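You operate a simulated robot arm through the tools that you are given. There is no shell and no other tool.

You run a simulated two-armed robot. Do the job below in one go: nothing can be reset, and whatever is moved stays where it is left.

## Task
Stir up the settled blue tint, then pump 2 shots of it into the can under the spouts.
Fine: drip nothing, shut the valve after.

Only the result counts: the job must be done as asked and must still hold three seconds after the hand-in. Knocking over, shifting, dropping, spilling or breaking anything else fails it.

## Robot
Two 7-joint arms with two-finger grippers on one trunk that stands fixed in place. Base frame: the origin is at the foot of the trunk, x ahead of it, y to its left, z up. Lengths are in m, angles in rad, forces in N, time in s.
The left shoulder is at [0.078, 0.151, 1.04], the right one opposite. With the tool pointing down near the work surface each hand reaches from about 0.3 to 0.8 m from the base axis, measured 20 degrees to its own side. Payload 2.54 kg a hand.
The TCP of each hand is the grasp point between the finger pads, 0.03 m short of the fingertips. In the tool frame z runs along the fingers and y along their closing line. The gripper opens to 0.116 m. The gripper's body begins 0.095 m behind the TCP.
Orientation is that of the tool frame in the base frame, as [roll, pitch, yaw] about the fixed x, y, z axes, in that order (R = Rz(yaw) Ry(pitch) Rx(roll)). With the fingers straight down and closing along the base's y, the tool's x points along the base's -x, its y along +y and its z along -z.

## Interface
- The arms move only by the tool apply_moves. It takes "left_increments", "right_increments" or both (then of equal length, played together; a hand with none holds still); each is a list of rows, each a list of 7 numbers: the shift along the base's x, y, z in m, then the turn, a rotation vector about the base's x, y, z in rad, then the gripper command, from -1 (shut) to 1 (fully open), values between in proportion. In form: [[x, y, z, ax, ay, az, hand], ...]. A call has 1 to 20 rows; each row is the pose to reach, as a shift and turn from the pose commanded when the call began. Each row takes 0.2 s and may step no farther than 0.05 m and 0.15 rad from the row before; otherwise, or with a gripper value out of range, the whole call is refused. A pose out of reach is approached as far as the arm can. The call stops where the force on the tool passes 50 N (or 10 N more than at its start, if that is more) or the arm is blocked; 0.2 s more then pass. The fingers move at their own pace (about 0.072 m/s each) and stop on an object; they squeeze with about 44 N. The grip force told is the motor's: it shows also when the fingers shut on nothing. Time passes only in rows, and 0.2 s behind the last, so rows that repeat a pose let the fingers close. The reply holds the time, the measured pose of the TCP, the force on the tool along the base axes, the opening and the grip force, in the units named above and with some noise, with the torque about the TCP (base axes, N m) and any sound that the robot's microphone picked up.
- Cameras (640 x 400 px; columns grow to the right, rows downward): "scene" is now at [0.1298, 0.039, 1.2225]; the picture's right is [0.54, -0.84, 0.00], its down [0.04, 0.03, -1.00] and it looks along [0.84, 0.54, 0.05] (base axes); focal length 214 px, centre (320, 200). "left" rides on the left gripper at [0.069, 0.015, -0.122] in its tool frame; the picture's right is [-0.22, 0.98, 0.00], its down [-0.83, -0.18, -0.53] and it looks along [-0.52, -0.12, 0.85] (tool axes); focal length 251 px, centre (320, 200). "right" rides on the right gripper at [0.069, -0.015, -0.122] in its tool frame; the picture's right is [0.21, 0.98, 0.00], its down [-0.83, 0.18, -0.53] and it looks along [-0.52, 0.12, 0.85] (tool axes); focal length 251 px, centre (320, 200).
- capture(camera): a new picture of that camera. It takes no simulated time.
- move_column(by): slides the trunk up (or, below 0, down) by that many m; the arms and the scene camera ride with it, the base frame stays. It gives what a move gives, with no picture.
- aim_head(pan, tilt): turns the head with the scene camera to pan (to the left, within 1.396 rad either way) and tilt (down, from -0.506 to 1.204), counted from straight ahead of the robot. It gives what a move gives.
- pixel_to_xyz(camera, pixels): for up to 12 pixels [column, row] of the newest picture of that camera ("zoom" is the newest enlarged one), the place [x, y, z] in the base frame of the surface seen there, good to about 0.002 m, but the place of the scene camera against the robot may be out by one fixed shift of up to 0.018 m in any direction. It takes no simulated time.
- zoom(camera, box): a new picture of the part [left, top, right, bottom] of that camera's present view, enlarged. It takes no simulated time.
- close_job(): hands the job in; it is judged then, once.

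Open the grippers and draw the arms clear of the work before you hand the job in, unless the task says otherwise.

The tools are called as a command line: name --argument value ..., lists and objects as JSON in quotes. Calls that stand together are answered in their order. apply_moves: Moves the arms, as the interface text tells. Its arguments: {"type":"object","properties":{"left_increments":{"type":"array"},"right_increments":{"type":"array"}},"required":[]} The other tools are called the same way: move_column (by) slides the trunk up or down; aim_head (pan, tilt) turns the head that bears the scene camera; capture (camera) takes a picture; pixel_to_xyz (camera, pixels) gives the place of the surface under pixels of a picture; zoom (camera, box) takes an enlarged picture of a part of a camera's view; close_job () hands the job in.

At the start:

```text
time_s: 0.0
left_position: [0.3227, 0.4521, 1.3094]
left_orientation: [3.14, 0.001, -3.14]
left_force: [-0.2, 0.6, 0.0]
left_wrist_torque: [0.02, -0.02, 0.03]
left_finger_gap: 0.1161
left_finger_force: 0.0
right_position: [0.333, 0.0187, 1.3107]
right_orientation: [3.139, 0.003, 3.141]
right_force: [-0.3, 0.6, 0.6]
right_wrist_torque: [0.01, 0.0, 0.01]
right_finger_gap: 0.1158
right_finger_force: 0.1
trunk travel left (down, up): [-0.276, 0.013]
head pan, tilt: [0.576, -0.051]
```

scene: 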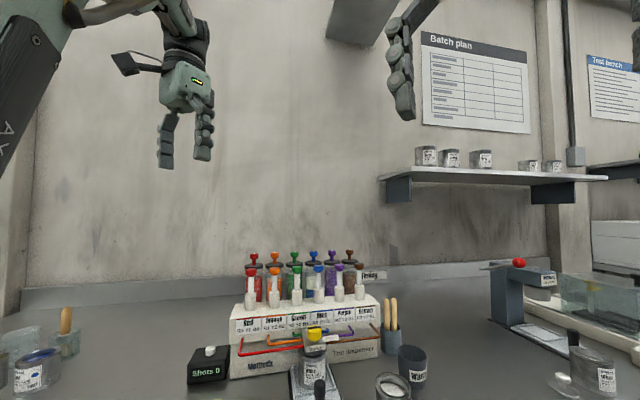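
right: 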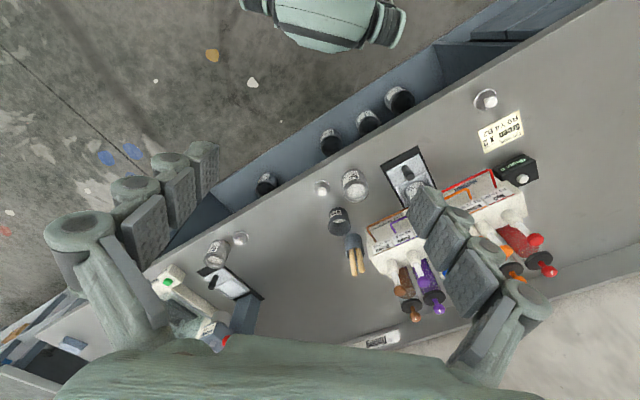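
left: 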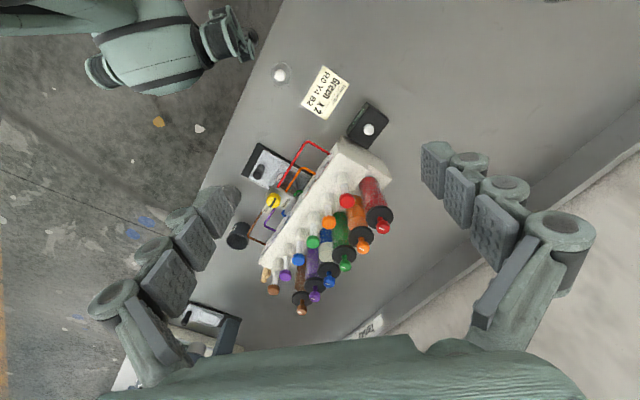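

The scene shows a tint dispenser around pixels (230-380, 250-380) with coloured plungers. I aim the head down at it for a better look.

aim_head --pan 0.576 --tilt 0.6

```text
time_s: 1.0
left_position: [0.3229, 0.4522, 1.308]
left_orientation: [-3.138, 0.001, -3.14]
left_force: [-0.4, -0.1, 0.7]
left_wrist_torque: [0.01, -0.05, -0.03]
left_finger_gap: 0.1159
left_finger_force: 0.1
right_position: [0.333, 0.0181, 1.3091]
right_orientation: [3.139, 0.001, 3.138]
right_force: [-0.2, 1.0, 1.2]
right_wrist_torque: [-0.01, 0.02, 0.0]
right_finger_gap: 0.1155
right_finger_force: 0.1
trunk travel left (down, up): [-0.276, 0.013]
head pan, tilt: [0.576, 0.6]
```

Head is now tilted to 0.6; I take a new scene picture.

capture --camera "scene"

zoom --camera "scene" --box '[200, 80, 440, 230]'

```text
taken
```

scene: 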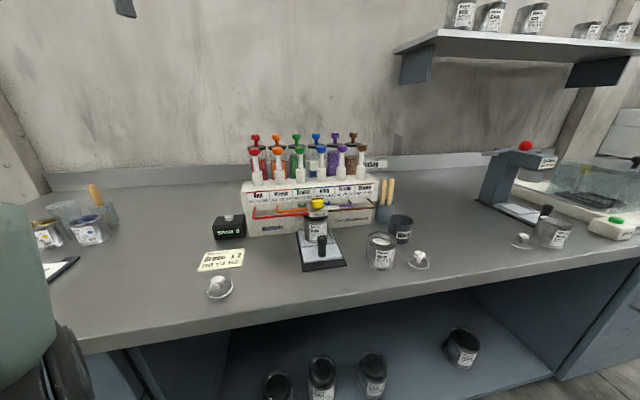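

```text
2.67 times, centred on (320, 155) of scene
```

zoom: 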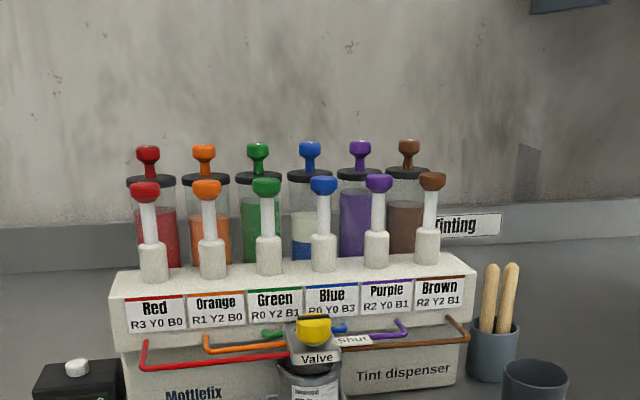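

The front row are pump handles with coloured knobs, the back row are stirrer knobs on canisters, with a yellow valve knob in front at zoom (313,330). I zoom further on the parts.

zoom --camera "scene" --box '[285, 180, 365, 230]'

zoom --camera "scene" --box '[280, 125, 360, 175]'

zoom --camera "scene" --box '[190, 200, 350, 300]'

```text
8.00 times, centred on (325, 205) of scene
```

zoom: 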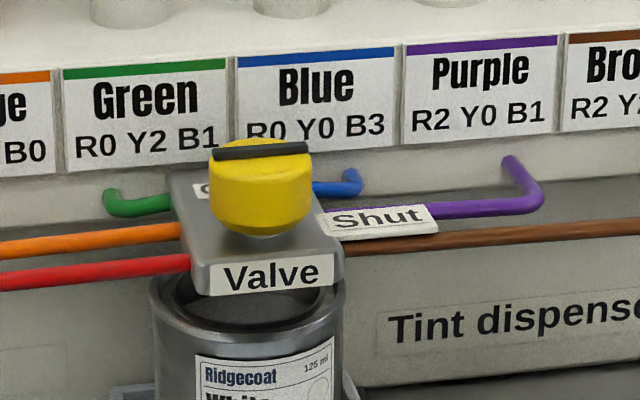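

```text
8.00 times, centred on (320, 150) of scene
```

zoom: 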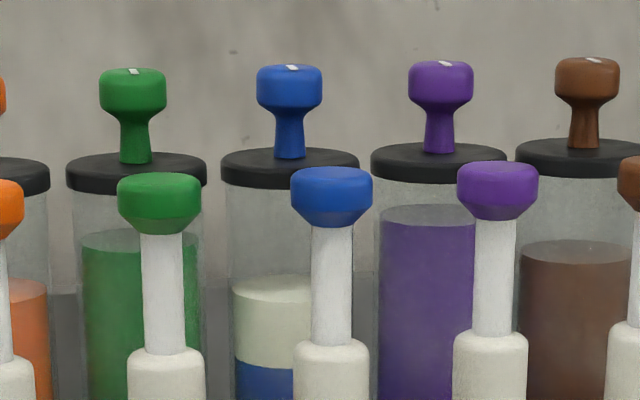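

```text
4.00 times, centred on (270, 250) of scene
```

zoom: 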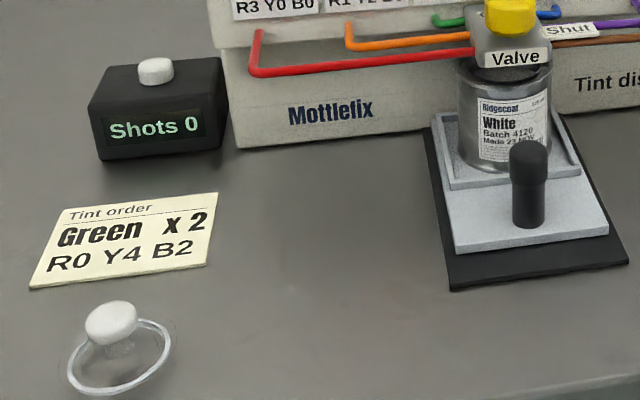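

The blue canister (zoom (290,340)) is visibly separated, and the valve's label "Shut" is on its right. The order card says "Green x 2", but my task says blue, so I follow the task. I measure positions of key points.

capture --camera "scene"

pixel_to_xyz --camera "scene" --pixels '[[316, 135], [322, 148], [318, 203], [317, 232], [322, 240], [339, 150], [297, 136], [300, 150], [230, 218], [315, 145], [320, 265], [337, 207]]'

pixel_to_xyz --camera "left" --pixels '[[299, 260], [331, 278], [272, 200], [313, 241], [285, 275], [346, 266], [368, 130], [326, 90]]'

zoom --camera "left" --box '[200, 130, 400, 320]'

```text
taken
```

scene: 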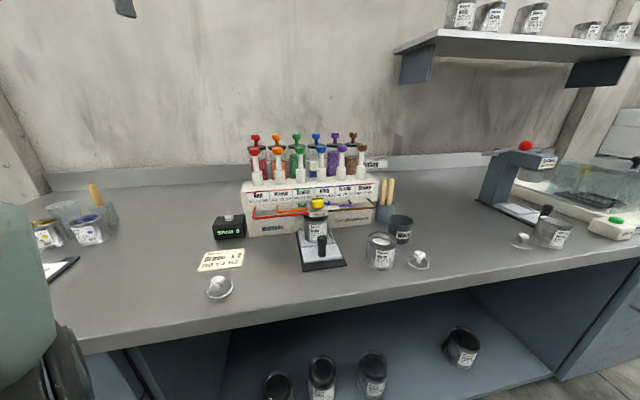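

```text
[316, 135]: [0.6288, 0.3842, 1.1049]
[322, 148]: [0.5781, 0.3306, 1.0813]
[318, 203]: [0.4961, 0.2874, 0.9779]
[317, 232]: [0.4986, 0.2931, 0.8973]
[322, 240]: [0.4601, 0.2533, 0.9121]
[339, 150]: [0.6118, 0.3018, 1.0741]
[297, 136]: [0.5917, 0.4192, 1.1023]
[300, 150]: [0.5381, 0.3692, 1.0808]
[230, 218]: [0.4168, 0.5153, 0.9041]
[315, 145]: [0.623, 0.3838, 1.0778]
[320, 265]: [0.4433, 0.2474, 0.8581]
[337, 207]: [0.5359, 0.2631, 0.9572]
```

```text
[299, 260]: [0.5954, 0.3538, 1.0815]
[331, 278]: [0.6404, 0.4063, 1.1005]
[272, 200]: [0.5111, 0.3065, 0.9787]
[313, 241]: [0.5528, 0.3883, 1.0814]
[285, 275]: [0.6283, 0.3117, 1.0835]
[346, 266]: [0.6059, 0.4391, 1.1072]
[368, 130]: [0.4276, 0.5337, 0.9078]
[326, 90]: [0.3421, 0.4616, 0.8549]
```

```text
2.11 times, centred on (300, 225) of left
```

zoom: 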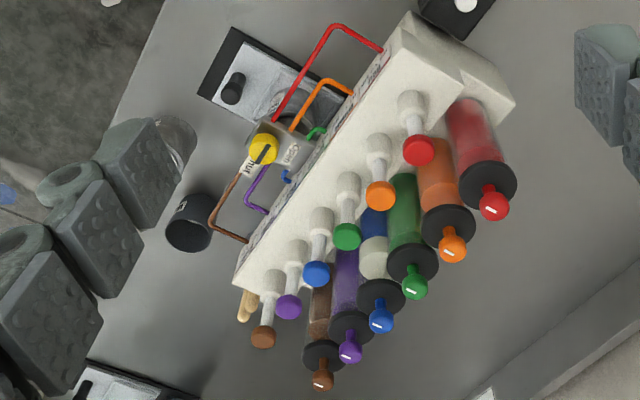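

The left wrist camera gives the valve knob at about (0.511, 0.307, 0.979), the blue pump head at (0.595, 0.354, 1.082) and the blue stirrer at (0.640, 0.406, 1.10). I bring the left hand nearer, staying above everything, to look at the valve and can.

apply_moves --left_increments '[[0.02, -0.02, -0.02, 0, 0, 0, 1], [0.04, -0.04, -0.04, 0, 0, 0, 1], [0.06, -0.06, -0.06, 0, 0, 0, 1], [0.08, -0.08, -0.08, 0, 0, 0, 1], [0.1, -0.1, -0.09, 0, 0, 0, 1], [0.12, -0.12, -0.1, 0, 0, 0, 1], [0.12, -0.12, -0.1, 0, 0, 0, 1]]'

capture --camera "left"

```text
time_s: 2.6
left_position: [0.4434, 0.3375, 1.2022]
left_orientation: [-3.129, -0.012, -3.132]
left_force: [-0.6, -0.1, 0.1]
left_wrist_torque: [0.04, 0.01, -0.01]
left_finger_gap: 0.116
left_finger_force: 0.3
right_position: [0.3333, 0.0189, 1.3108]
right_orientation: [3.138, 0.002, 3.141]
right_force: [0.3, 0.6, 0.2]
right_wrist_torque: [-0.01, 0.0, 0.04]
right_finger_gap: 0.1158
right_finger_force: 0.0
trunk travel left (down, up): [-0.276, 0.013]
head pan, tilt: [0.576, 0.6]
```

```text
taken
```

left: 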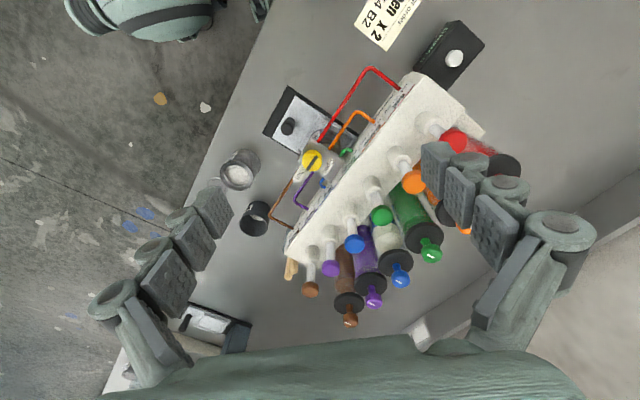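

The valve is at pixel (311,160) in the left picture; I zoom in on it and the can below, and on the stirrers and pumps.

zoom --camera "left" --box '[270, 120, 370, 200]'

zoom --camera "left" --box '[310, 190, 450, 300]'

pixel_to_xyz --camera "left" --pixels '[[311, 160], [354, 243], [399, 278], [381, 215], [330, 267], [431, 253], [373, 297], [399, 265], [327, 143], [309, 168]]'

```text
5.00 times, centred on (320, 160) of left
```

zoom: 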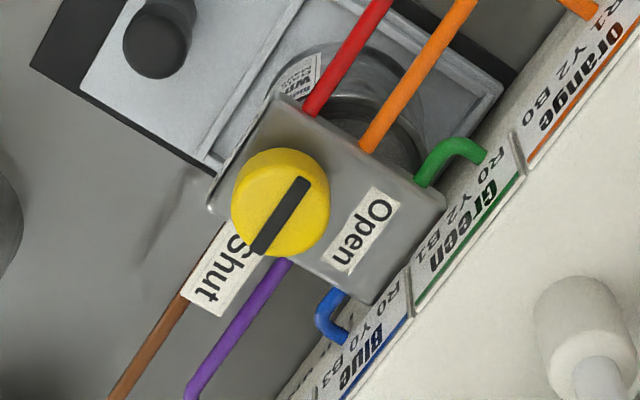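

```text
3.64 times, centred on (380, 245) of left
```

zoom: 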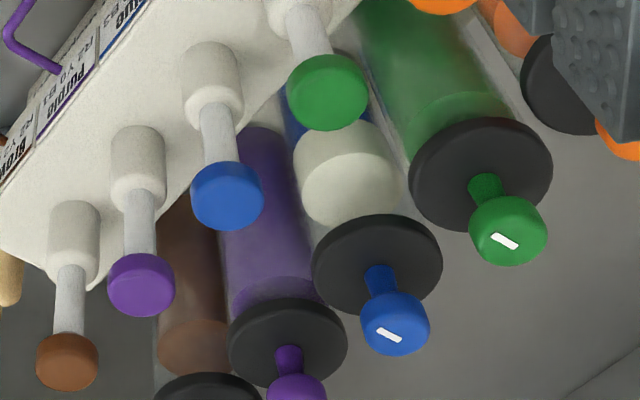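

```text
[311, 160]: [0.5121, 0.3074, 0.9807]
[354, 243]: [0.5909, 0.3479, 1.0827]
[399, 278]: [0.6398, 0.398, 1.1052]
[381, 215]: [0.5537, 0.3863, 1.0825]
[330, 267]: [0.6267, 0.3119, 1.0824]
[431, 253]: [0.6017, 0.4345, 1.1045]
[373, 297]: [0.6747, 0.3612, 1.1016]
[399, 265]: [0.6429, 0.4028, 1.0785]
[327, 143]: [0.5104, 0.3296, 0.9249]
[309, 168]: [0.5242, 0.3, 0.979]
```

The bar on the yellow knob points to "Shut" and "Open" is 90° counter-clockwise (toward the dispenser). I zoom in on the valve and can again to measure the bar direction, block and can rim.

zoom --camera "left" --box '[280, 120, 360, 170]'

zoom --camera "left" --box '[285, 135, 349, 175]'

```text
8.00 times, centred on (320, 145) of left
```

zoom: 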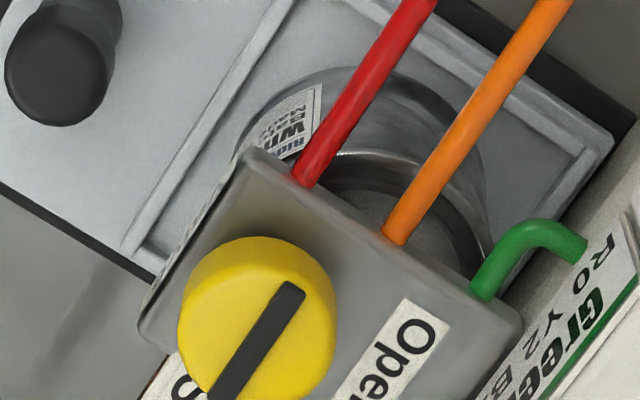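

```text
10.00 times, centred on (317, 155) of left
```

zoom: 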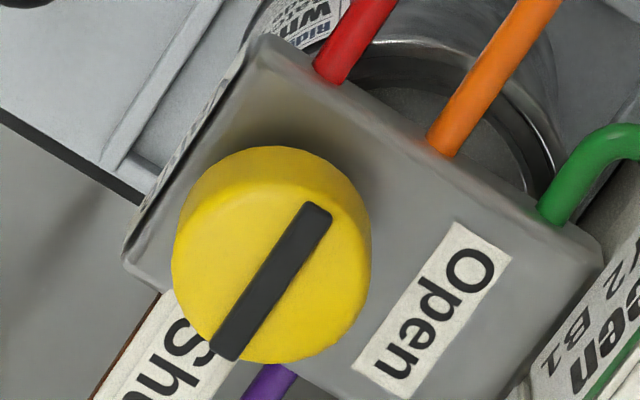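

pixel_to_xyz --camera "zoom" --pixels '[[318, 210], [222, 352], [290, 255], [200, 215], [355, 270], [290, 165], [270, 60], [140, 260], [580, 250], [435, 310], [505, 120], [545, 180]]'

```text
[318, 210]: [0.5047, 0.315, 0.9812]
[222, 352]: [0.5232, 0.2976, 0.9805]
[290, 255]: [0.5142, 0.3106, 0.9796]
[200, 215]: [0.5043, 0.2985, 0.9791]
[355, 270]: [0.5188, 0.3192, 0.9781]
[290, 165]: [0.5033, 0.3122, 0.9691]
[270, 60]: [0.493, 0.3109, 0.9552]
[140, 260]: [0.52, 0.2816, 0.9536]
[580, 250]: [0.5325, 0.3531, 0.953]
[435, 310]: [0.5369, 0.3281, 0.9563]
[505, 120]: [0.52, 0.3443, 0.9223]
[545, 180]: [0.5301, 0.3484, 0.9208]
```

The bar runs along -45° (base), pointing at "Shut"; the row of pumps also runs at -45°. First, stirring: I move the left hand above the blue stirrer at about (0.640, 0.398), staying well above the knobs, with the fingers at about 0.05 m.

apply_moves --left_increments '[[0.03, 0.01, 0.005, 0, 0, 0, 0.5], [0.065, 0.02, 0.005, 0, 0, 0, 0], [0.1, 0.03, 0.005, 0, 0, 0, -0.1], [0.135, 0.042, 0.005, 0, 0, 0, -0.1], [0.17, 0.054, 0.005, 0, 0, 0, -0.1], [0.197, 0.063, 0.005, 0, 0, 0, -0.1], [0.197, 0.063, 0.005, 0, 0, 0, -0.1], [0.197, 0.063, 0.005, 0, 0, 0, -0.1]]'

capture --camera "left"

```text
time_s: 3.1
left_position: [0.4844, 0.344, 1.2206]
left_orientation: [3.134, 0.014, 3.136]
left_force: [0.1, -0.2, -0.5]
left_wrist_torque: [-0.06, 0.01, 0.01]
left_finger_gap: 0.0584
left_finger_force: 0.1
right_position: [0.3447, 0.0194, 1.3058]
right_orientation: [3.136, 0.013, 3.109]
right_force: [2.8, -0.2, 0.3]
right_wrist_torque: [0.01, -0.04, -0.03]
right_finger_gap: 0.1154
right_finger_force: 0.1
trunk travel left (down, up): [-0.276, 0.013]
head pan, tilt: [0.576, 0.6]
stopped in row 2 (right hand): the force on the tool passed its limit at 71 N (the readings are from after the stop); the commanded pose is now the measured one
```

```text
taken
```

left: 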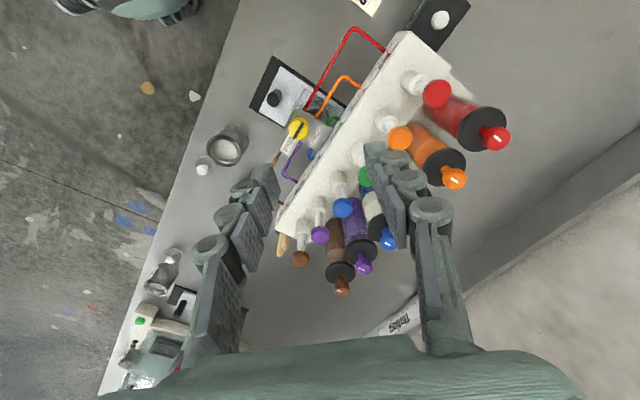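

The call stopped because the right hand felt 71 N: the left arm seems to brush against the right arm. I look before moving anything.

aim_head --pan 0.2 --tilt 0.1

capture --camera "scene"

capture --camera "right"

```text
time_s: 4.1
left_position: [0.4828, 0.3429, 1.2205]
left_orientation: [3.134, 0.014, 3.137]
left_force: [-0.6, 0.5, 0.4]
left_wrist_torque: [0.0, 0.02, -0.02]
left_finger_gap: 0.0582
left_finger_force: 0.1
right_position: [0.3436, 0.0186, 1.3052]
right_orientation: [3.137, 0.014, 3.106]
right_force: [1.8, -1.1, -0.2]
right_wrist_torque: [-0.01, -0.03, -0.16]
right_finger_gap: 0.1154
right_finger_force: 0.0
trunk travel left (down, up): [-0.276, 0.013]
head pan, tilt: [0.201, 0.099]
```

```text
taken
```

scene: 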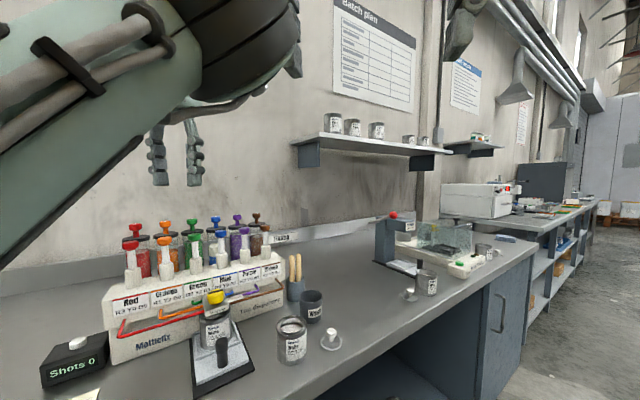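

```text
taken
```

right: 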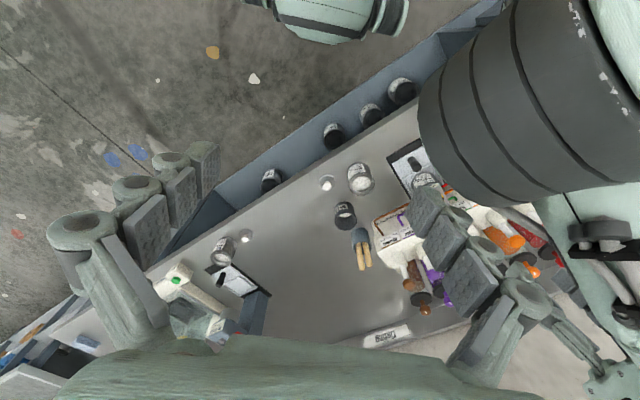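

The left elbow (dark part at right picture (540,100)) touches the right hand's inner finger. I draw the right hand away to its own side (−y) and close its fingers, holding the left still.

apply_moves --right_increments '[[0, -0.04, 0, 0, 0, 0, 0.5], [0, -0.08, 0, 0, 0, 0, 0], [0, -0.12, 0, 0, 0, 0, -0.5], [-0.01, -0.16, 0, 0, 0, 0, -0.8], [-0.02, -0.2, 0, 0, 0, 0, -0.8], [-0.03, -0.24, 0, 0, 0, 0, -0.8], [-0.03, -0.28, 0, 0, 0, 0, -0.8], [-0.03, -0.28, 0, 0, 0, 0, -0.8]]'

capture --camera "right"

```text
time_s: 5.9
left_position: [0.4825, 0.3426, 1.2206]
left_orientation: [3.133, 0.015, 3.134]
left_force: [-0.4, -0.4, -0.1]
left_wrist_torque: [-0.01, -0.02, -0.02]
left_finger_gap: 0.0581
left_finger_force: 0.1
right_position: [0.3593, -0.2149, 1.2441]
right_orientation: [3.139, 0.015, 3.108]
right_force: [-0.8, 0.2, 0.4]
right_wrist_torque: [-0.01, 0.0, -0.04]
right_finger_gap: 0.0118
right_finger_force: 0.0
right hand out of reach, approached as far as the arm can: row 3, 4, 5, 6, 7, 8
trunk travel left (down, up): [-0.276, 0.013]
head pan, tilt: [0.201, 0.099]
```

```text
taken
```

right: 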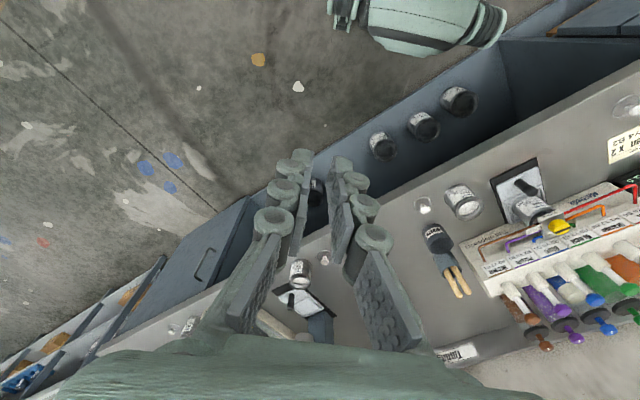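

The right hand is now clear at (0.36, -0.21, 1.24). I move the left hand over the blue stirrer, to hover with tips about 0.035 m above the knob.

apply_moves --left_increments '[[0.03, 0.011, 0, 0, 0, 0, -0.1], [0.06, 0.022, 0, 0, 0, 0, -0.1], [0.09, 0.033, -0.01, 0, 0, 0, -0.1], [0.12, 0.044, -0.02, 0, 0, 0, -0.1], [0.14, 0.05, -0.035, 0, 0, 0, -0.1], [0.155, 0.055, -0.05, 0, 0, 0, -0.1], [0.155, 0.055, -0.05, 0, 0, 0, -0.1], [0.155, 0.055, -0.05, 0, 0, 0, -0.1]]'

capture --camera "left"

```text
time_s: 7.7
left_position: [0.6402, 0.399, 1.1714]
left_orientation: [3.133, 0.018, 3.137]
left_force: [-0.4, -0.8, -0.8]
left_wrist_torque: [-0.04, -0.02, 0.01]
left_finger_gap: 0.0524
left_finger_force: 0.0
right_position: [0.3585, -0.2142, 1.2451]
right_orientation: [3.137, 0.015, 3.106]
right_force: [-0.7, 0.1, -0.1]
right_wrist_torque: [0.02, -0.01, 0.05]
right_finger_gap: 0.0118
right_finger_force: 0.1
trunk travel left (down, up): [-0.276, 0.013]
head pan, tilt: [0.201, 0.099]
```

```text
taken
```

left: 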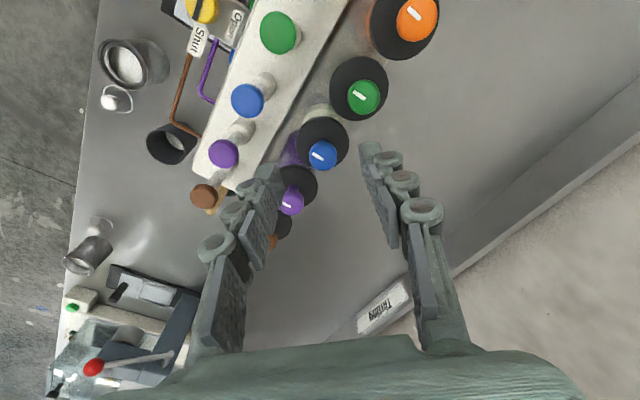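

The blue stirrer knob is at pixel (322,155), nearly on the tool axis. I zoom in for the precise centres of knobs, pump heads and lid.

zoom --camera "left" --box '[282, 105, 378, 165]'

pixel_to_xyz --camera "left" --pixels '[[322, 155], [247, 100], [358, 96], [278, 33], [223, 153], [324, 126], [203, 7], [208, 122], [291, 200], [243, 112]]'

```text
6.67 times, centred on (330, 135) of left
```

zoom: 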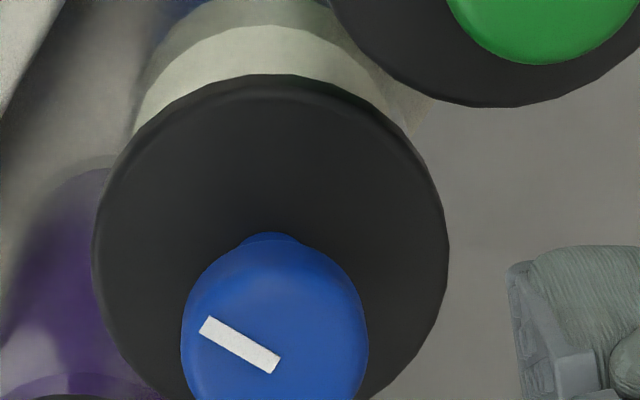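

```text
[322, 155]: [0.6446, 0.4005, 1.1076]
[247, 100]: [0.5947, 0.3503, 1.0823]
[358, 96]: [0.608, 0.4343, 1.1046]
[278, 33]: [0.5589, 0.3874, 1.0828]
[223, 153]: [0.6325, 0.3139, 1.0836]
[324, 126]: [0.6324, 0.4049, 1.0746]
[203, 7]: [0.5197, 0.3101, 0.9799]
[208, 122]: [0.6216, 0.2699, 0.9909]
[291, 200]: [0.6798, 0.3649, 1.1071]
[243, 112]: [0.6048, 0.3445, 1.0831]
```

I re-zoom to include the whole knob.

zoom --camera "left" --box '[282, 125, 362, 175]'

pixel_to_xyz --camera "zoom" --pixels '[[325, 250], [235, 230], [425, 230], [325, 140], [325, 355], [285, 235], [130, 100], [500, 100]]'

```text
8.00 times, centred on (322, 150) of left
```

zoom: 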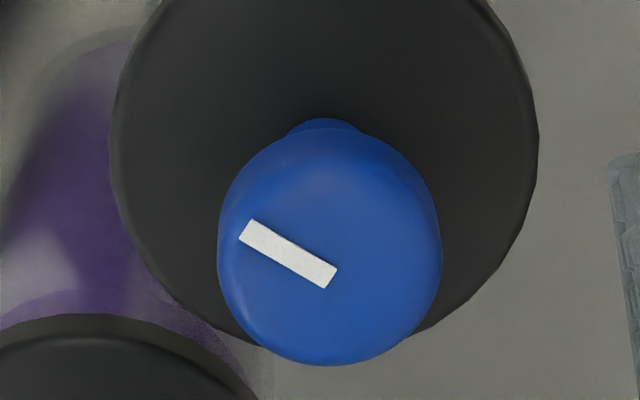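

```text
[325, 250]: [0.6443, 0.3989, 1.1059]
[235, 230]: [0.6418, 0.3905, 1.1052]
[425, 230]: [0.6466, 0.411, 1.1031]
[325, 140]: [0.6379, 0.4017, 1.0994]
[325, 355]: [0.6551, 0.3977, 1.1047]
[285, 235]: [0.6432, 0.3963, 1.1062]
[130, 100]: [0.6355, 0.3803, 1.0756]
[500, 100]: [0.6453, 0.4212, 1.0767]
```

The knob centre is about (0.645, 0.400), head diameter ≈ 0.022, top z ≈ 1.106, lid top ≈ 1.076. I check how near the wall is before going down.

pixel_to_xyz --camera "left" --pixels '[[385, 305], [480, 240], [520, 300], [600, 200], [450, 350], [560, 60]]'

```text
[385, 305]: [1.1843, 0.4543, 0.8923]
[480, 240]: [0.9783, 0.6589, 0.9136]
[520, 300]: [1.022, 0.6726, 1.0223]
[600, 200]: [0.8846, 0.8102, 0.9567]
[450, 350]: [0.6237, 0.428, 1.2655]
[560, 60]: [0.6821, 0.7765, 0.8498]
```

The wall is over 0.3 m away. I shift +0.005 in x, +0.001 in y, level the tool slightly, and lower straight down so the tips straddle the knob just above the lid.

apply_moves --left_increments '[[0.005, 0.001, 0, -0.008, 0.018, 0, -0.1], [0.005, 0.001, -0.015, -0.008, 0.018, 0, -0.1], [0.005, 0.001, -0.03, -0.008, 0.018, 0, -0.1], [0.005, 0.001, -0.045, -0.008, 0.018, 0, -0.1], [0.005, 0.001, -0.057, -0.008, 0.018, 0, -0.1], [0.005, 0.001, -0.057, -0.008, 0.018, 0, -0.1]]'

capture --camera "left"

```text
time_s: 9.1
left_position: [0.6426, 0.399, 1.1123]
left_orientation: [-3.141, -0.003, 3.134]
left_force: [0.5, 0.0, 0.1]
left_wrist_torque: [-0.01, -0.03, -0.03]
left_finger_gap: 0.0523
left_finger_force: 0.0
left hand out of reach, approached as far as the arm can: row 1
right_position: [0.3584, -0.2143, 1.2439]
right_orientation: [3.138, 0.015, 3.108]
right_force: [-0.6, 0.4, 0.8]
right_wrist_torque: [0.0, 0.0, 0.0]
right_finger_gap: 0.0113
right_finger_force: 0.0
trunk travel left (down, up): [-0.276, 0.013]
head pan, tilt: [0.201, 0.099]
```

```text
taken
```

left: 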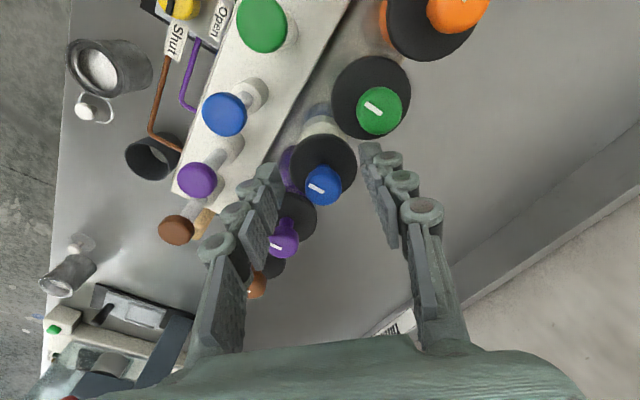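

The knob is now between the fingers at (324,186). I zoom to check the centring.

zoom --camera "left" --box '[282, 160, 362, 210]'

pixel_to_xyz --camera "zoom" --pixels '[[330, 220], [205, 190], [470, 190], [340, 330], [300, 100], [330, 250]]'

```text
8.00 times, centred on (322, 185) of left
```

zoom: 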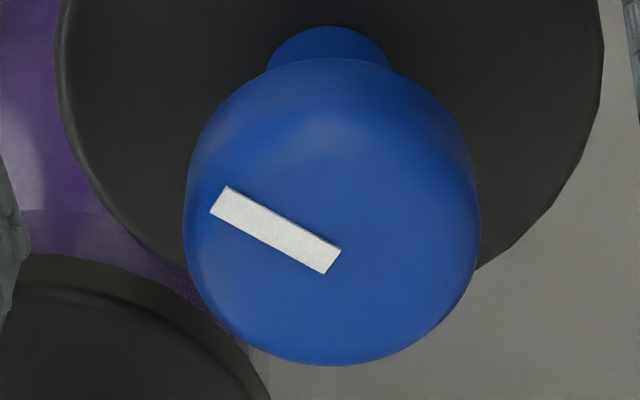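

```text
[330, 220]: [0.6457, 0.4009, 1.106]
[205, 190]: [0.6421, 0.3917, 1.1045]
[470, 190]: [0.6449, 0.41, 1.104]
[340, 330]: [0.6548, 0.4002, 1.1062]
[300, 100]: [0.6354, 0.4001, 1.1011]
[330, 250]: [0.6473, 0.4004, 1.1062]
```

Knob centre measured at about (0.646, 0.401); I nudge by (+0.003, +0.0015) and close the fingers on it.

apply_moves --left_increments '[[0.003, 0.0015, 0, 0, 0, 0, -0.1], [0.003, 0.0015, 0, 0, 0, 0, -0.4], [0.003, 0.0015, 0, 0, 0, 0, -0.7], [0.003, 0.0015, 0, 0, 0, 0, -1], [0.003, 0.0015, 0, 0, 0, 0, -1], [0.003, 0.0015, 0, 0, 0, 0, -1]]'

capture --camera "left"

```text
time_s: 10.5
left_position: [0.646, 0.3997, 1.1134]
left_orientation: [-3.141, -0.001, 3.136]
left_force: [-3.3, -5.9, -2.5]
left_wrist_torque: [-0.24, 0.15, 0.0]
left_finger_gap: 0.0217
left_finger_force: 44.8
right_position: [0.3581, -0.216, 1.2449]
right_orientation: [3.135, 0.016, 3.109]
right_force: [-0.1, -0.3, -0.6]
right_wrist_torque: [0.04, 0.01, 0.0]
right_finger_gap: 0.0117
right_finger_force: 0.0
trunk travel left (down, up): [-0.276, 0.013]
head pan, tilt: [0.201, 0.099]
```

```text
taken
```

left: 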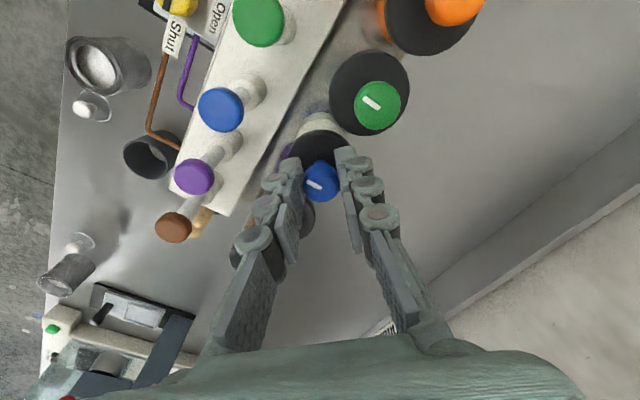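

The knob is gripped (gap 0.0217). I turn it counter-clockwise by 1.4 rad as a first trial, watching forces.

apply_moves --left_increments '[[0, 0, 0, 0, 0, 0.14, -1], [0, 0, 0, 0, 0, 0.28, -1], [0, 0, 0, 0, 0, 0.42, -1], [0, 0, 0, 0, 0, 0.56, -1], [0, 0, 0, 0, 0, 0.7, -1], [0, 0, 0, 0, 0, 0.84, -1], [0, 0, 0, 0, 0, 0.98, -1], [0, 0, 0, 0, 0, 1.12, -1], [0, 0, 0, 0, 0, 1.26, -1], [0, 0, 0, 0, 0, 1.4, -1]]'

capture --camera "left"

```text
time_s: 11.5
left_position: [0.6434, 0.3974, 1.1084]
left_orientation: [-3.105, -0.016, -2.633]
left_force: [-11.1, 3.6, 14.2]
left_wrist_torque: [0.14, 1.47, 0.05]
left_finger_gap: 0.022
left_finger_force: 44.7
left hand out of reach, approached as far as the arm can: row 4
right_position: [0.3571, -0.2164, 1.2448]
right_orientation: [3.134, 0.018, 3.106]
right_force: [0.5, -0.9, -0.2]
right_wrist_torque: [0.09, 0.01, -0.01]
right_finger_gap: 0.0119
right_finger_force: 0.1
trunk travel left (down, up): [-0.276, 0.013]
head pan, tilt: [0.201, 0.099]
stopped in row 4 (left hand): the force on the tool passed its limit at 100 N (the readings are from after the stop); the commanded pose is now the measured one
```

```text
taken
```

left: 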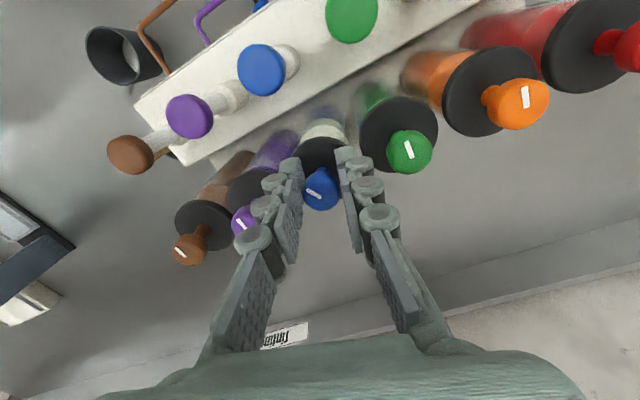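

The turn went about 0.5 rad and stopped: that pose was out of the arm's reach and strained the wrist. The knob itself turned with the hand. I ease the fingers open to 0.035 m in place and come level again.

apply_moves --left_increments '[[0, 0, 0, 0, 0, 0, -0.7], [0, 0, 0, 0, 0, 0, -0.4], [0, 0, 0, 0, 0, 0, -0.4]]'

capture --camera "left"

aim_head --pan 0.576 --tilt 0.3

capture --camera "scene"

```text
time_s: 12.3
left_position: [0.648, 0.3972, 1.1034]
left_orientation: [-3.101, -0.019, -2.638]
left_force: [-0.1, 0.2, -0.5]
left_wrist_torque: [-0.05, -0.02, -0.02]
left_finger_gap: 0.0347
left_finger_force: 0.1
right_position: [0.3605, -0.2147, 1.2446]
right_orientation: [3.137, 0.016, 3.106]
right_force: [-0.2, 0.3, -1.2]
right_wrist_torque: [-0.01, 0.0, 0.03]
right_finger_gap: 0.0114
right_finger_force: 0.0
trunk travel left (down, up): [-0.276, 0.013]
head pan, tilt: [0.201, 0.099]
```

```text
taken
```

left: 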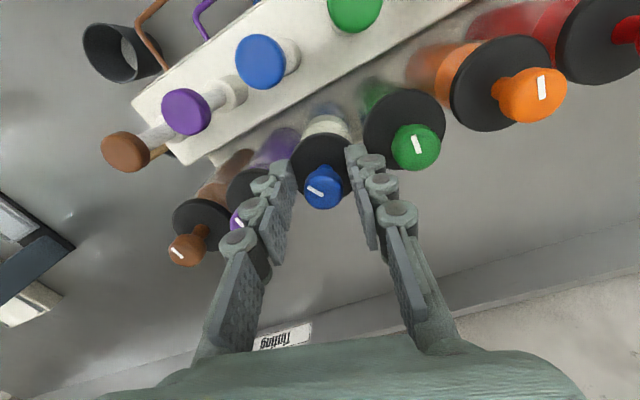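

```text
time_s: 13.1
left_position: [0.6477, 0.3976, 1.1048]
left_orientation: [-3.101, -0.018, -2.636]
left_force: [-0.5, -0.1, 0.1]
left_wrist_torque: [0.0, -0.03, 0.0]
left_finger_gap: 0.0352
left_finger_force: 0.1
right_position: [0.359, -0.2159, 1.2446]
right_orientation: [3.136, 0.015, 3.106]
right_force: [-0.7, -0.5, 0.4]
right_wrist_torque: [-0.02, 0.0, -0.01]
right_finger_gap: 0.0117
right_finger_force: 0.1
trunk travel left (down, up): [-0.276, 0.013]
head pan, tilt: [0.576, 0.3]
```

```text
taken
```

scene: 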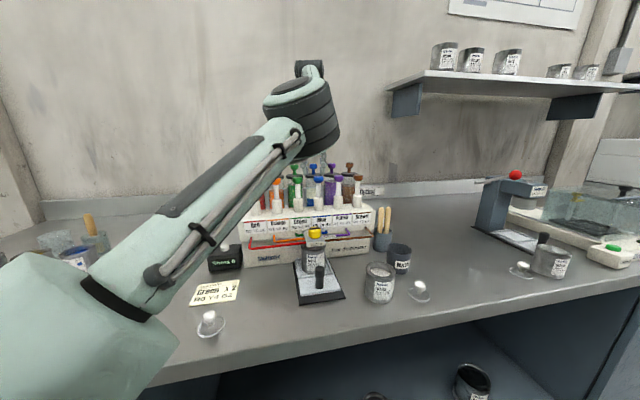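

The fingers are free (forces ≈ 0), the dispenser is unmoved. Tips are close to the lid, so I raise the trunk by 0.012 m, which lifts the hand and also gives the arm more reach.

move_column --by 0.012

```text
time_s: 13.7
left_position: [0.6485, 0.3964, 1.1159]
left_orientation: [-3.103, -0.016, -2.638]
left_force: [-0.1, 0.1, 0.5]
left_wrist_torque: [0.01, 0.01, 0.02]
left_finger_gap: 0.0348
left_finger_force: 0.1
right_position: [0.3573, -0.2163, 1.2562]
right_orientation: [3.136, 0.015, 3.107]
right_force: [-0.8, 0.2, -0.2]
right_wrist_torque: [0.01, -0.01, -0.01]
right_finger_gap: 0.0116
right_finger_force: 0.1
trunk travel left (down, up): [-0.288, 0.001]
head pan, tilt: [0.576, 0.3]
```

Now at z 1.116 with a small tilt (~0.04 rad). I level the tool and recentre on the knob axis (0.6455, 0.400) with the fingers still ungripped.

apply_moves --left_increments '[[-0.003, 0.0036, -0.001, 0.0415, 0.0046, 0, -0.4], [-0.003, 0.0036, -0.001, 0.0415, 0.0046, 0, -0.4]]'

```text
time_s: 14.3
left_position: [0.6444, 0.4006, 1.1153]
left_orientation: [-3.142, -0.002, -2.637]
left_force: [-0.4, -0.4, -0.6]
left_wrist_torque: [0.02, -0.01, 0.0]
left_finger_gap: 0.0349
left_finger_force: 0.1
right_position: [0.3591, -0.2161, 1.256]
right_orientation: [3.136, 0.016, 3.107]
right_force: [-0.1, 0.1, 0.5]
right_wrist_torque: [-0.04, -0.01, 0.02]
right_finger_gap: 0.0116
right_finger_force: 0.0
trunk travel left (down, up): [-0.288, 0.001]
head pan, tilt: [0.576, 0.3]
```

The pose is level and reachable. I explore the wrist range without gripping: first clockwise (negative z turn), 8 steps, fingers loosely around the knob.

apply_moves --left_increments '[[0, 0, 0, 0, 0, -0.14, -0.4], [0, 0, 0, 0, 0, -0.28, -0.4], [0, 0, 0, 0, 0, -0.42, -0.4], [0, 0, 0, 0, 0, -0.56, -0.4], [0, 0, 0, 0, 0, -0.7, -0.4], [0, 0, 0, 0, 0, -0.84, -0.4], [0, 0, 0, 0, 0, -0.98, -0.4], [0, 0, 0, 0, 0, -1.12, -0.4]]'

```text
time_s: 16.1
left_position: [0.6447, 0.4003, 1.1167]
left_orientation: [-3.141, -0.004, 2.525]
left_force: [-0.3, 0.5, -0.8]
left_wrist_torque: [-0.01, 0.03, -0.01]
left_finger_gap: 0.035
left_finger_force: 0.1
right_position: [0.3585, -0.2157, 1.2565]
right_orientation: [3.136, 0.017, 3.107]
right_force: [0.1, -0.6, 0.0]
right_wrist_torque: [-0.06, -0.01, -0.01]
right_finger_gap: 0.0114
right_finger_force: 0.0
trunk travel left (down, up): [-0.288, 0.001]
head pan, tilt: [0.576, 0.3]
```

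No reach trouble at yaw −0.62. I continue clockwise by another 1.54 rad.

apply_moves --left_increments '[[0, 0, 0, 0, 0, -0.14, -0.4], [0, 0, 0, 0, 0, -0.28, -0.4], [0, 0, 0, 0, 0, -0.42, -0.4], [0, 0, 0, 0, 0, -0.56, -0.4], [0, 0, 0, 0, 0, -0.7, -0.4], [0, 0, 0, 0, 0, -0.84, -0.4], [0, 0, 0, 0, 0, -0.98, -0.4], [0, 0, 0, 0, 0, -1.12, -0.4], [0, 0, 0, 0, 0, -1.26, -0.4], [0, 0, 0, 0, 0, -1.4, -0.4], [0, 0, 0, 0, 0, -1.54, -0.4]]'

```text
time_s: 18.5
left_position: [0.6452, 0.4009, 1.1147]
left_orientation: [-3.14, -0.002, 0.985]
left_force: [-0.8, -0.4, 0.5]
left_wrist_torque: [-0.01, 0.0, -0.02]
left_finger_gap: 0.0348
left_finger_force: 0.1
right_position: [0.359, -0.2153, 1.2565]
right_orientation: [3.135, 0.015, 3.108]
right_force: [-0.1, -0.6, -1.0]
right_wrist_torque: [-0.01, -0.01, 0.0]
right_finger_gap: 0.0115
right_finger_force: 0.1
trunk travel left (down, up): [-0.288, 0.001]
head pan, tilt: [0.576, 0.3]
```

Still fine at total −2.16 rad. I continue clockwise another 1.4 rad to find the limit.

apply_moves --left_increments '[[0, 0, 0, 0, 0, -0.14, -0.4], [0, 0, 0, 0, 0, -0.28, -0.4], [0, 0, 0, 0, 0, -0.42, -0.4], [0, 0, 0, 0, 0, -0.56, -0.4], [0, 0, 0, 0, 0, -0.7, -0.4], [0, 0, 0, 0, 0, -0.84, -0.4], [0, 0, 0, 0, 0, -0.98, -0.4], [0, 0, 0, 0, 0, -1.12, -0.4], [0, 0, 0, 0, 0, -1.26, -0.4], [0, 0, 0, 0, 0, -1.4, -0.4]]'

capture --camera "left"

```text
time_s: 20.7
left_position: [0.6451, 0.4, 1.1155]
left_orientation: [-3.14, -0.001, -0.416]
left_force: [-0.3, -0.5, -0.2]
left_wrist_torque: [0.02, 0.0, -0.01]
left_finger_gap: 0.0349
left_finger_force: 0.0
right_position: [0.3589, -0.2158, 1.2558]
right_orientation: [3.137, 0.015, 3.106]
right_force: [0.1, 0.4, -0.4]
right_wrist_torque: [0.02, 0.02, 0.01]
right_finger_gap: 0.0115
right_finger_force: 0.0
trunk travel left (down, up): [-0.288, 0.001]
head pan, tilt: [0.576, 0.3]
```

```text
taken
```

left: 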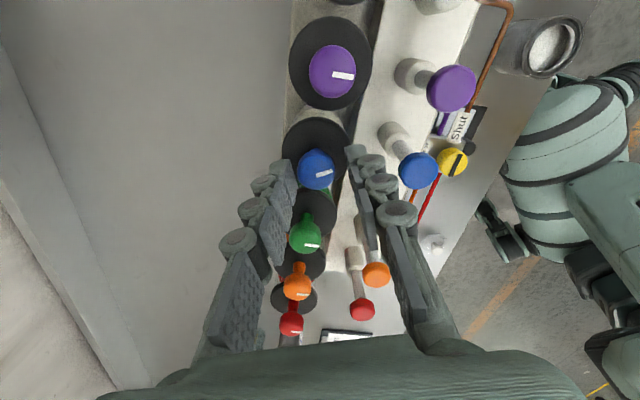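

The whole clockwise range is reachable (total −3.56 rad). The knob appears at (316,170); I check its centring in this orientation.

zoom --camera "left" --box '[276, 145, 356, 195]'

pixel_to_xyz --camera "zoom" --pixels '[[330, 220], [200, 190], [440, 190], [320, 80], [330, 310], [310, 200]]'

```text
8.00 times, centred on (316, 170) of left
```

zoom: 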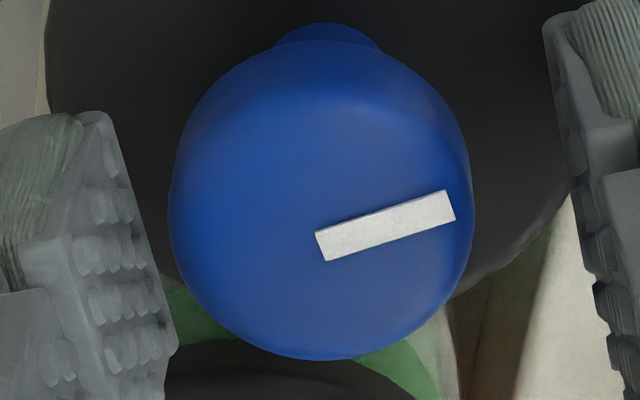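

```text
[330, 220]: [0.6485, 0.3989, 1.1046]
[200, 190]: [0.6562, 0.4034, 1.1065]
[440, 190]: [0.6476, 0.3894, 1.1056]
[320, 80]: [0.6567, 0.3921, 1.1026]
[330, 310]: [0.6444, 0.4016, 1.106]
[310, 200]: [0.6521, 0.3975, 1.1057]
```

In this view the knob centre reads about (0.651, 0.397) versus (0.646, 0.401) before; I compare with the neighbour knobs to see whether this is a camera bias.

pixel_to_xyz --camera "left" --pixels '[[333, 70], [316, 170], [306, 234], [298, 282], [453, 162], [418, 170], [451, 89], [376, 275]]'

```text
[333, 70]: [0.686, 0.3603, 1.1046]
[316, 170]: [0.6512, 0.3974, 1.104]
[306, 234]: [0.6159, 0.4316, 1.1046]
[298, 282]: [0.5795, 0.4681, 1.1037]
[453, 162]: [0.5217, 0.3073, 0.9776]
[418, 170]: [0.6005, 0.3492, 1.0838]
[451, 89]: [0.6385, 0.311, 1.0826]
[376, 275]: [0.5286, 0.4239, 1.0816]
```

All knobs shift alike, so it's a viewing bias toward the camera side; the true blue stirrer axis is about (0.6485, 0.399). I recentre there and close on the knob.

apply_moves --left_increments '[[0.0035, -0.001, -0.001, 0, 0, 0, -0.4], [0.0035, -0.001, -0.001, 0, 0, 0, -0.4], [0.0035, -0.001, -0.001, 0, 0, 0, -0.8], [0.0035, -0.001, -0.001, 0, 0, 0, -1], [0.0035, -0.001, -0.001, 0, 0, 0, -1]]'

```text
time_s: 21.9
left_position: [0.6488, 0.399, 1.115]
left_orientation: [-3.141, -0.001, -0.413]
left_force: [3.3, 1.9, 2.2]
left_wrist_torque: [0.03, -0.15, -0.02]
left_finger_gap: 0.0222
left_finger_force: 45.4
right_position: [0.3581, -0.2159, 1.2561]
right_orientation: [3.137, 0.017, 3.108]
right_force: [-0.1, 1.1, -0.2]
right_wrist_torque: [-0.01, -0.01, 0.01]
right_finger_gap: 0.0117
right_finger_force: 0.0
trunk travel left (down, up): [-0.288, 0.001]
head pan, tilt: [0.576, 0.3]
```

Gripped with only ~4 N side force. I turn counter-clockwise by 0.84 rad and check.

apply_moves --left_increments '[[0, 0, 0, 0, 0, 0.14, -1], [0, 0, 0, 0, 0, 0.28, -1], [0, 0, 0, 0, 0, 0.42, -1], [0, 0, 0, 0, 0, 0.56, -1], [0, 0, 0, 0, 0, 0.7, -1], [0, 0, 0, 0, 0, 0.84, -1]]'

```text
time_s: 23.3
left_position: [0.6477, 0.3982, 1.1146]
left_orientation: [-3.14, 0.001, 0.429]
left_force: [-4.8, -6.0, -3.5]
left_wrist_torque: [0.03, -0.38, -0.03]
left_finger_gap: 0.0222
left_finger_force: 44.6
right_position: [0.3589, -0.2156, 1.2562]
right_orientation: [3.136, 0.016, 3.107]
right_force: [-0.3, -0.2, 0.3]
right_wrist_torque: [0.03, -0.02, -0.01]
right_finger_gap: 0.0118
right_finger_force: 0.1
trunk travel left (down, up): [-0.288, 0.001]
head pan, tilt: [0.576, 0.3]
```

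Forces stay small (~8 N). I continue counter-clockwise 1.4 rad.

apply_moves --left_increments '[[0, 0, 0, 0, 0, 0.14, -1], [0, 0, 0, 0, 0, 0.28, -1], [0, 0, 0, 0, 0, 0.42, -1], [0, 0, 0, 0, 0, 0.56, -1], [0, 0, 0, 0, 0, 0.7, -1], [0, 0, 0, 0, 0, 0.84, -1], [0, 0, 0, 0, 0, 0.98, -1], [0, 0, 0, 0, 0, 1.12, -1], [0, 0, 0, 0, 0, 1.26, -1], [0, 0, 0, 0, 0, 1.4, -1]]'

capture --camera "left"

capture --camera "scene"

zoom --camera "scene" --box '[260, 150, 370, 220]'

```text
time_s: 25.5
left_position: [0.6496, 0.398, 1.114]
left_orientation: [-3.14, -0.003, 1.83]
left_force: [10.8, -10.7, -1.9]
left_wrist_torque: [-0.45, -0.39, 0.0]
left_finger_gap: 0.0217
left_finger_force: 45.0
right_position: [0.3594, -0.2174, 1.2559]
right_orientation: [3.136, 0.014, 3.107]
right_force: [0.6, 0.5, -0.7]
right_wrist_torque: [-0.02, -0.02, 0.04]
right_finger_gap: 0.0116
right_finger_force: 0.0
trunk travel left (down, up): [-0.288, 0.001]
head pan, tilt: [0.576, 0.3]
```

```text
taken
```

left: 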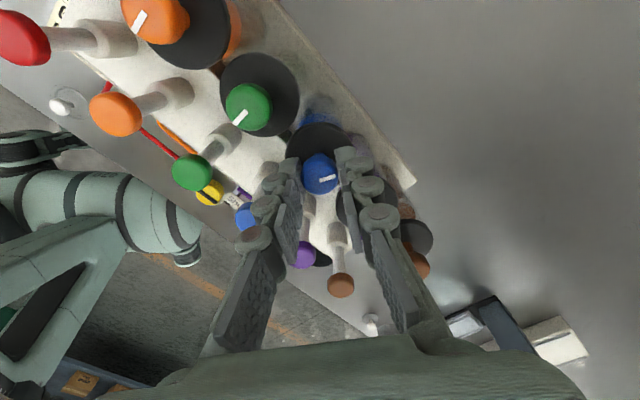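

```text
taken
```

scene: 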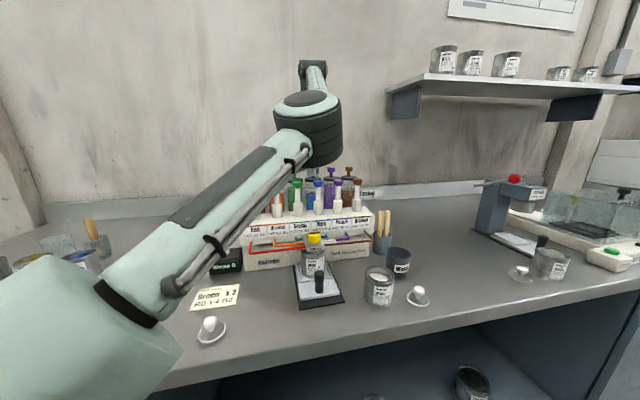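

```text
5.71 times, centred on (315, 185) of scene
```

zoom: 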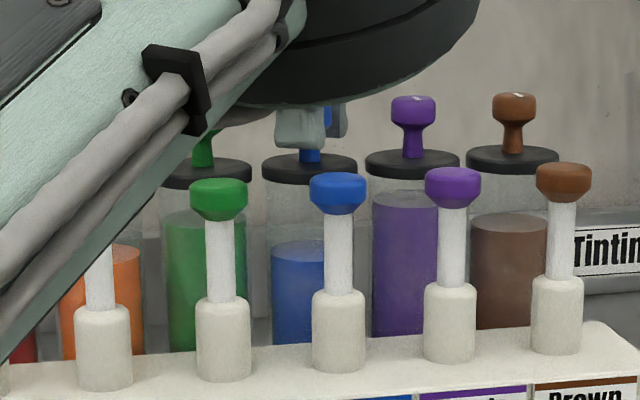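

The blue canister now looks uniformly blue. I zoom in closer to verify.

zoom --camera "scene" --box '[295, 175, 343, 205]'

```text
13.33 times, centred on (319, 190) of scene
```

zoom: 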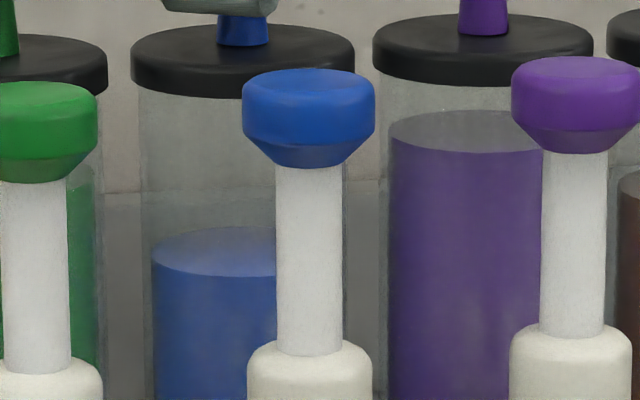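

It is uniform. For certainty I give it about 1.1 rad more in the same direction (a range already shown reachable), with a 1 mm relief shift.

apply_moves --left_increments '[[0.001, -0.001, 0, 0, 0, 0.14, -1], [0.001, -0.001, 0, 0, 0, 0.28, -1], [0.001, -0.001, 0, 0, 0, 0.42, -1], [0.001, -0.001, 0, 0, 0, 0.56, -1], [0.001, -0.001, 0, 0, 0, 0.7, -1], [0.001, -0.001, 0, 0, 0, 0.84, -1], [0.001, -0.001, 0, 0, 0, 0.98, -1], [0.001, -0.001, 0, 0, 0, 1.12, -1]]'

capture --camera "scene"

zoom --camera "scene" --box '[295, 175, 343, 205]'

```text
time_s: 27.3
left_position: [0.652, 0.3984, 1.1145]
left_orientation: [3.141, 0.002, 2.949]
left_force: [24.5, 1.9, 17.7]
left_wrist_torque: [0.24, 0.02, -0.04]
left_finger_gap: 0.0219
left_finger_force: 45.1
right_position: [0.3601, -0.2153, 1.2553]
right_orientation: [3.137, 0.013, 3.104]
right_force: [-0.5, 0.5, -0.4]
right_wrist_torque: [0.02, -0.03, 0.0]
right_finger_gap: 0.0115
right_finger_force: 0.0
trunk travel left (down, up): [-0.288, 0.001]
head pan, tilt: [0.576, 0.3]
```

```text
taken
```

scene: 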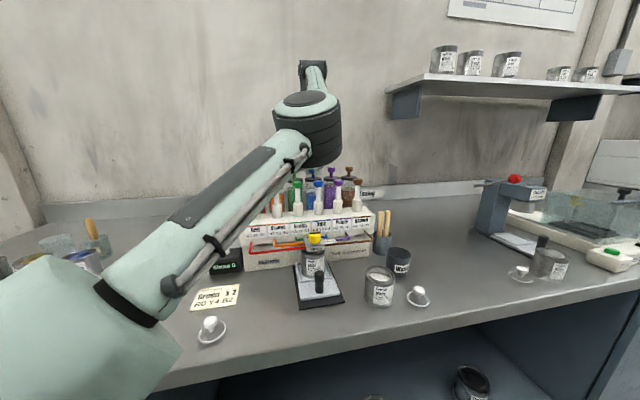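

```text
13.33 times, centred on (319, 190) of scene
```

zoom: 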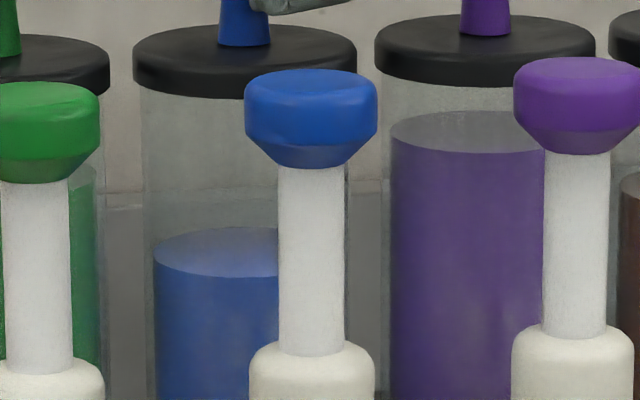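

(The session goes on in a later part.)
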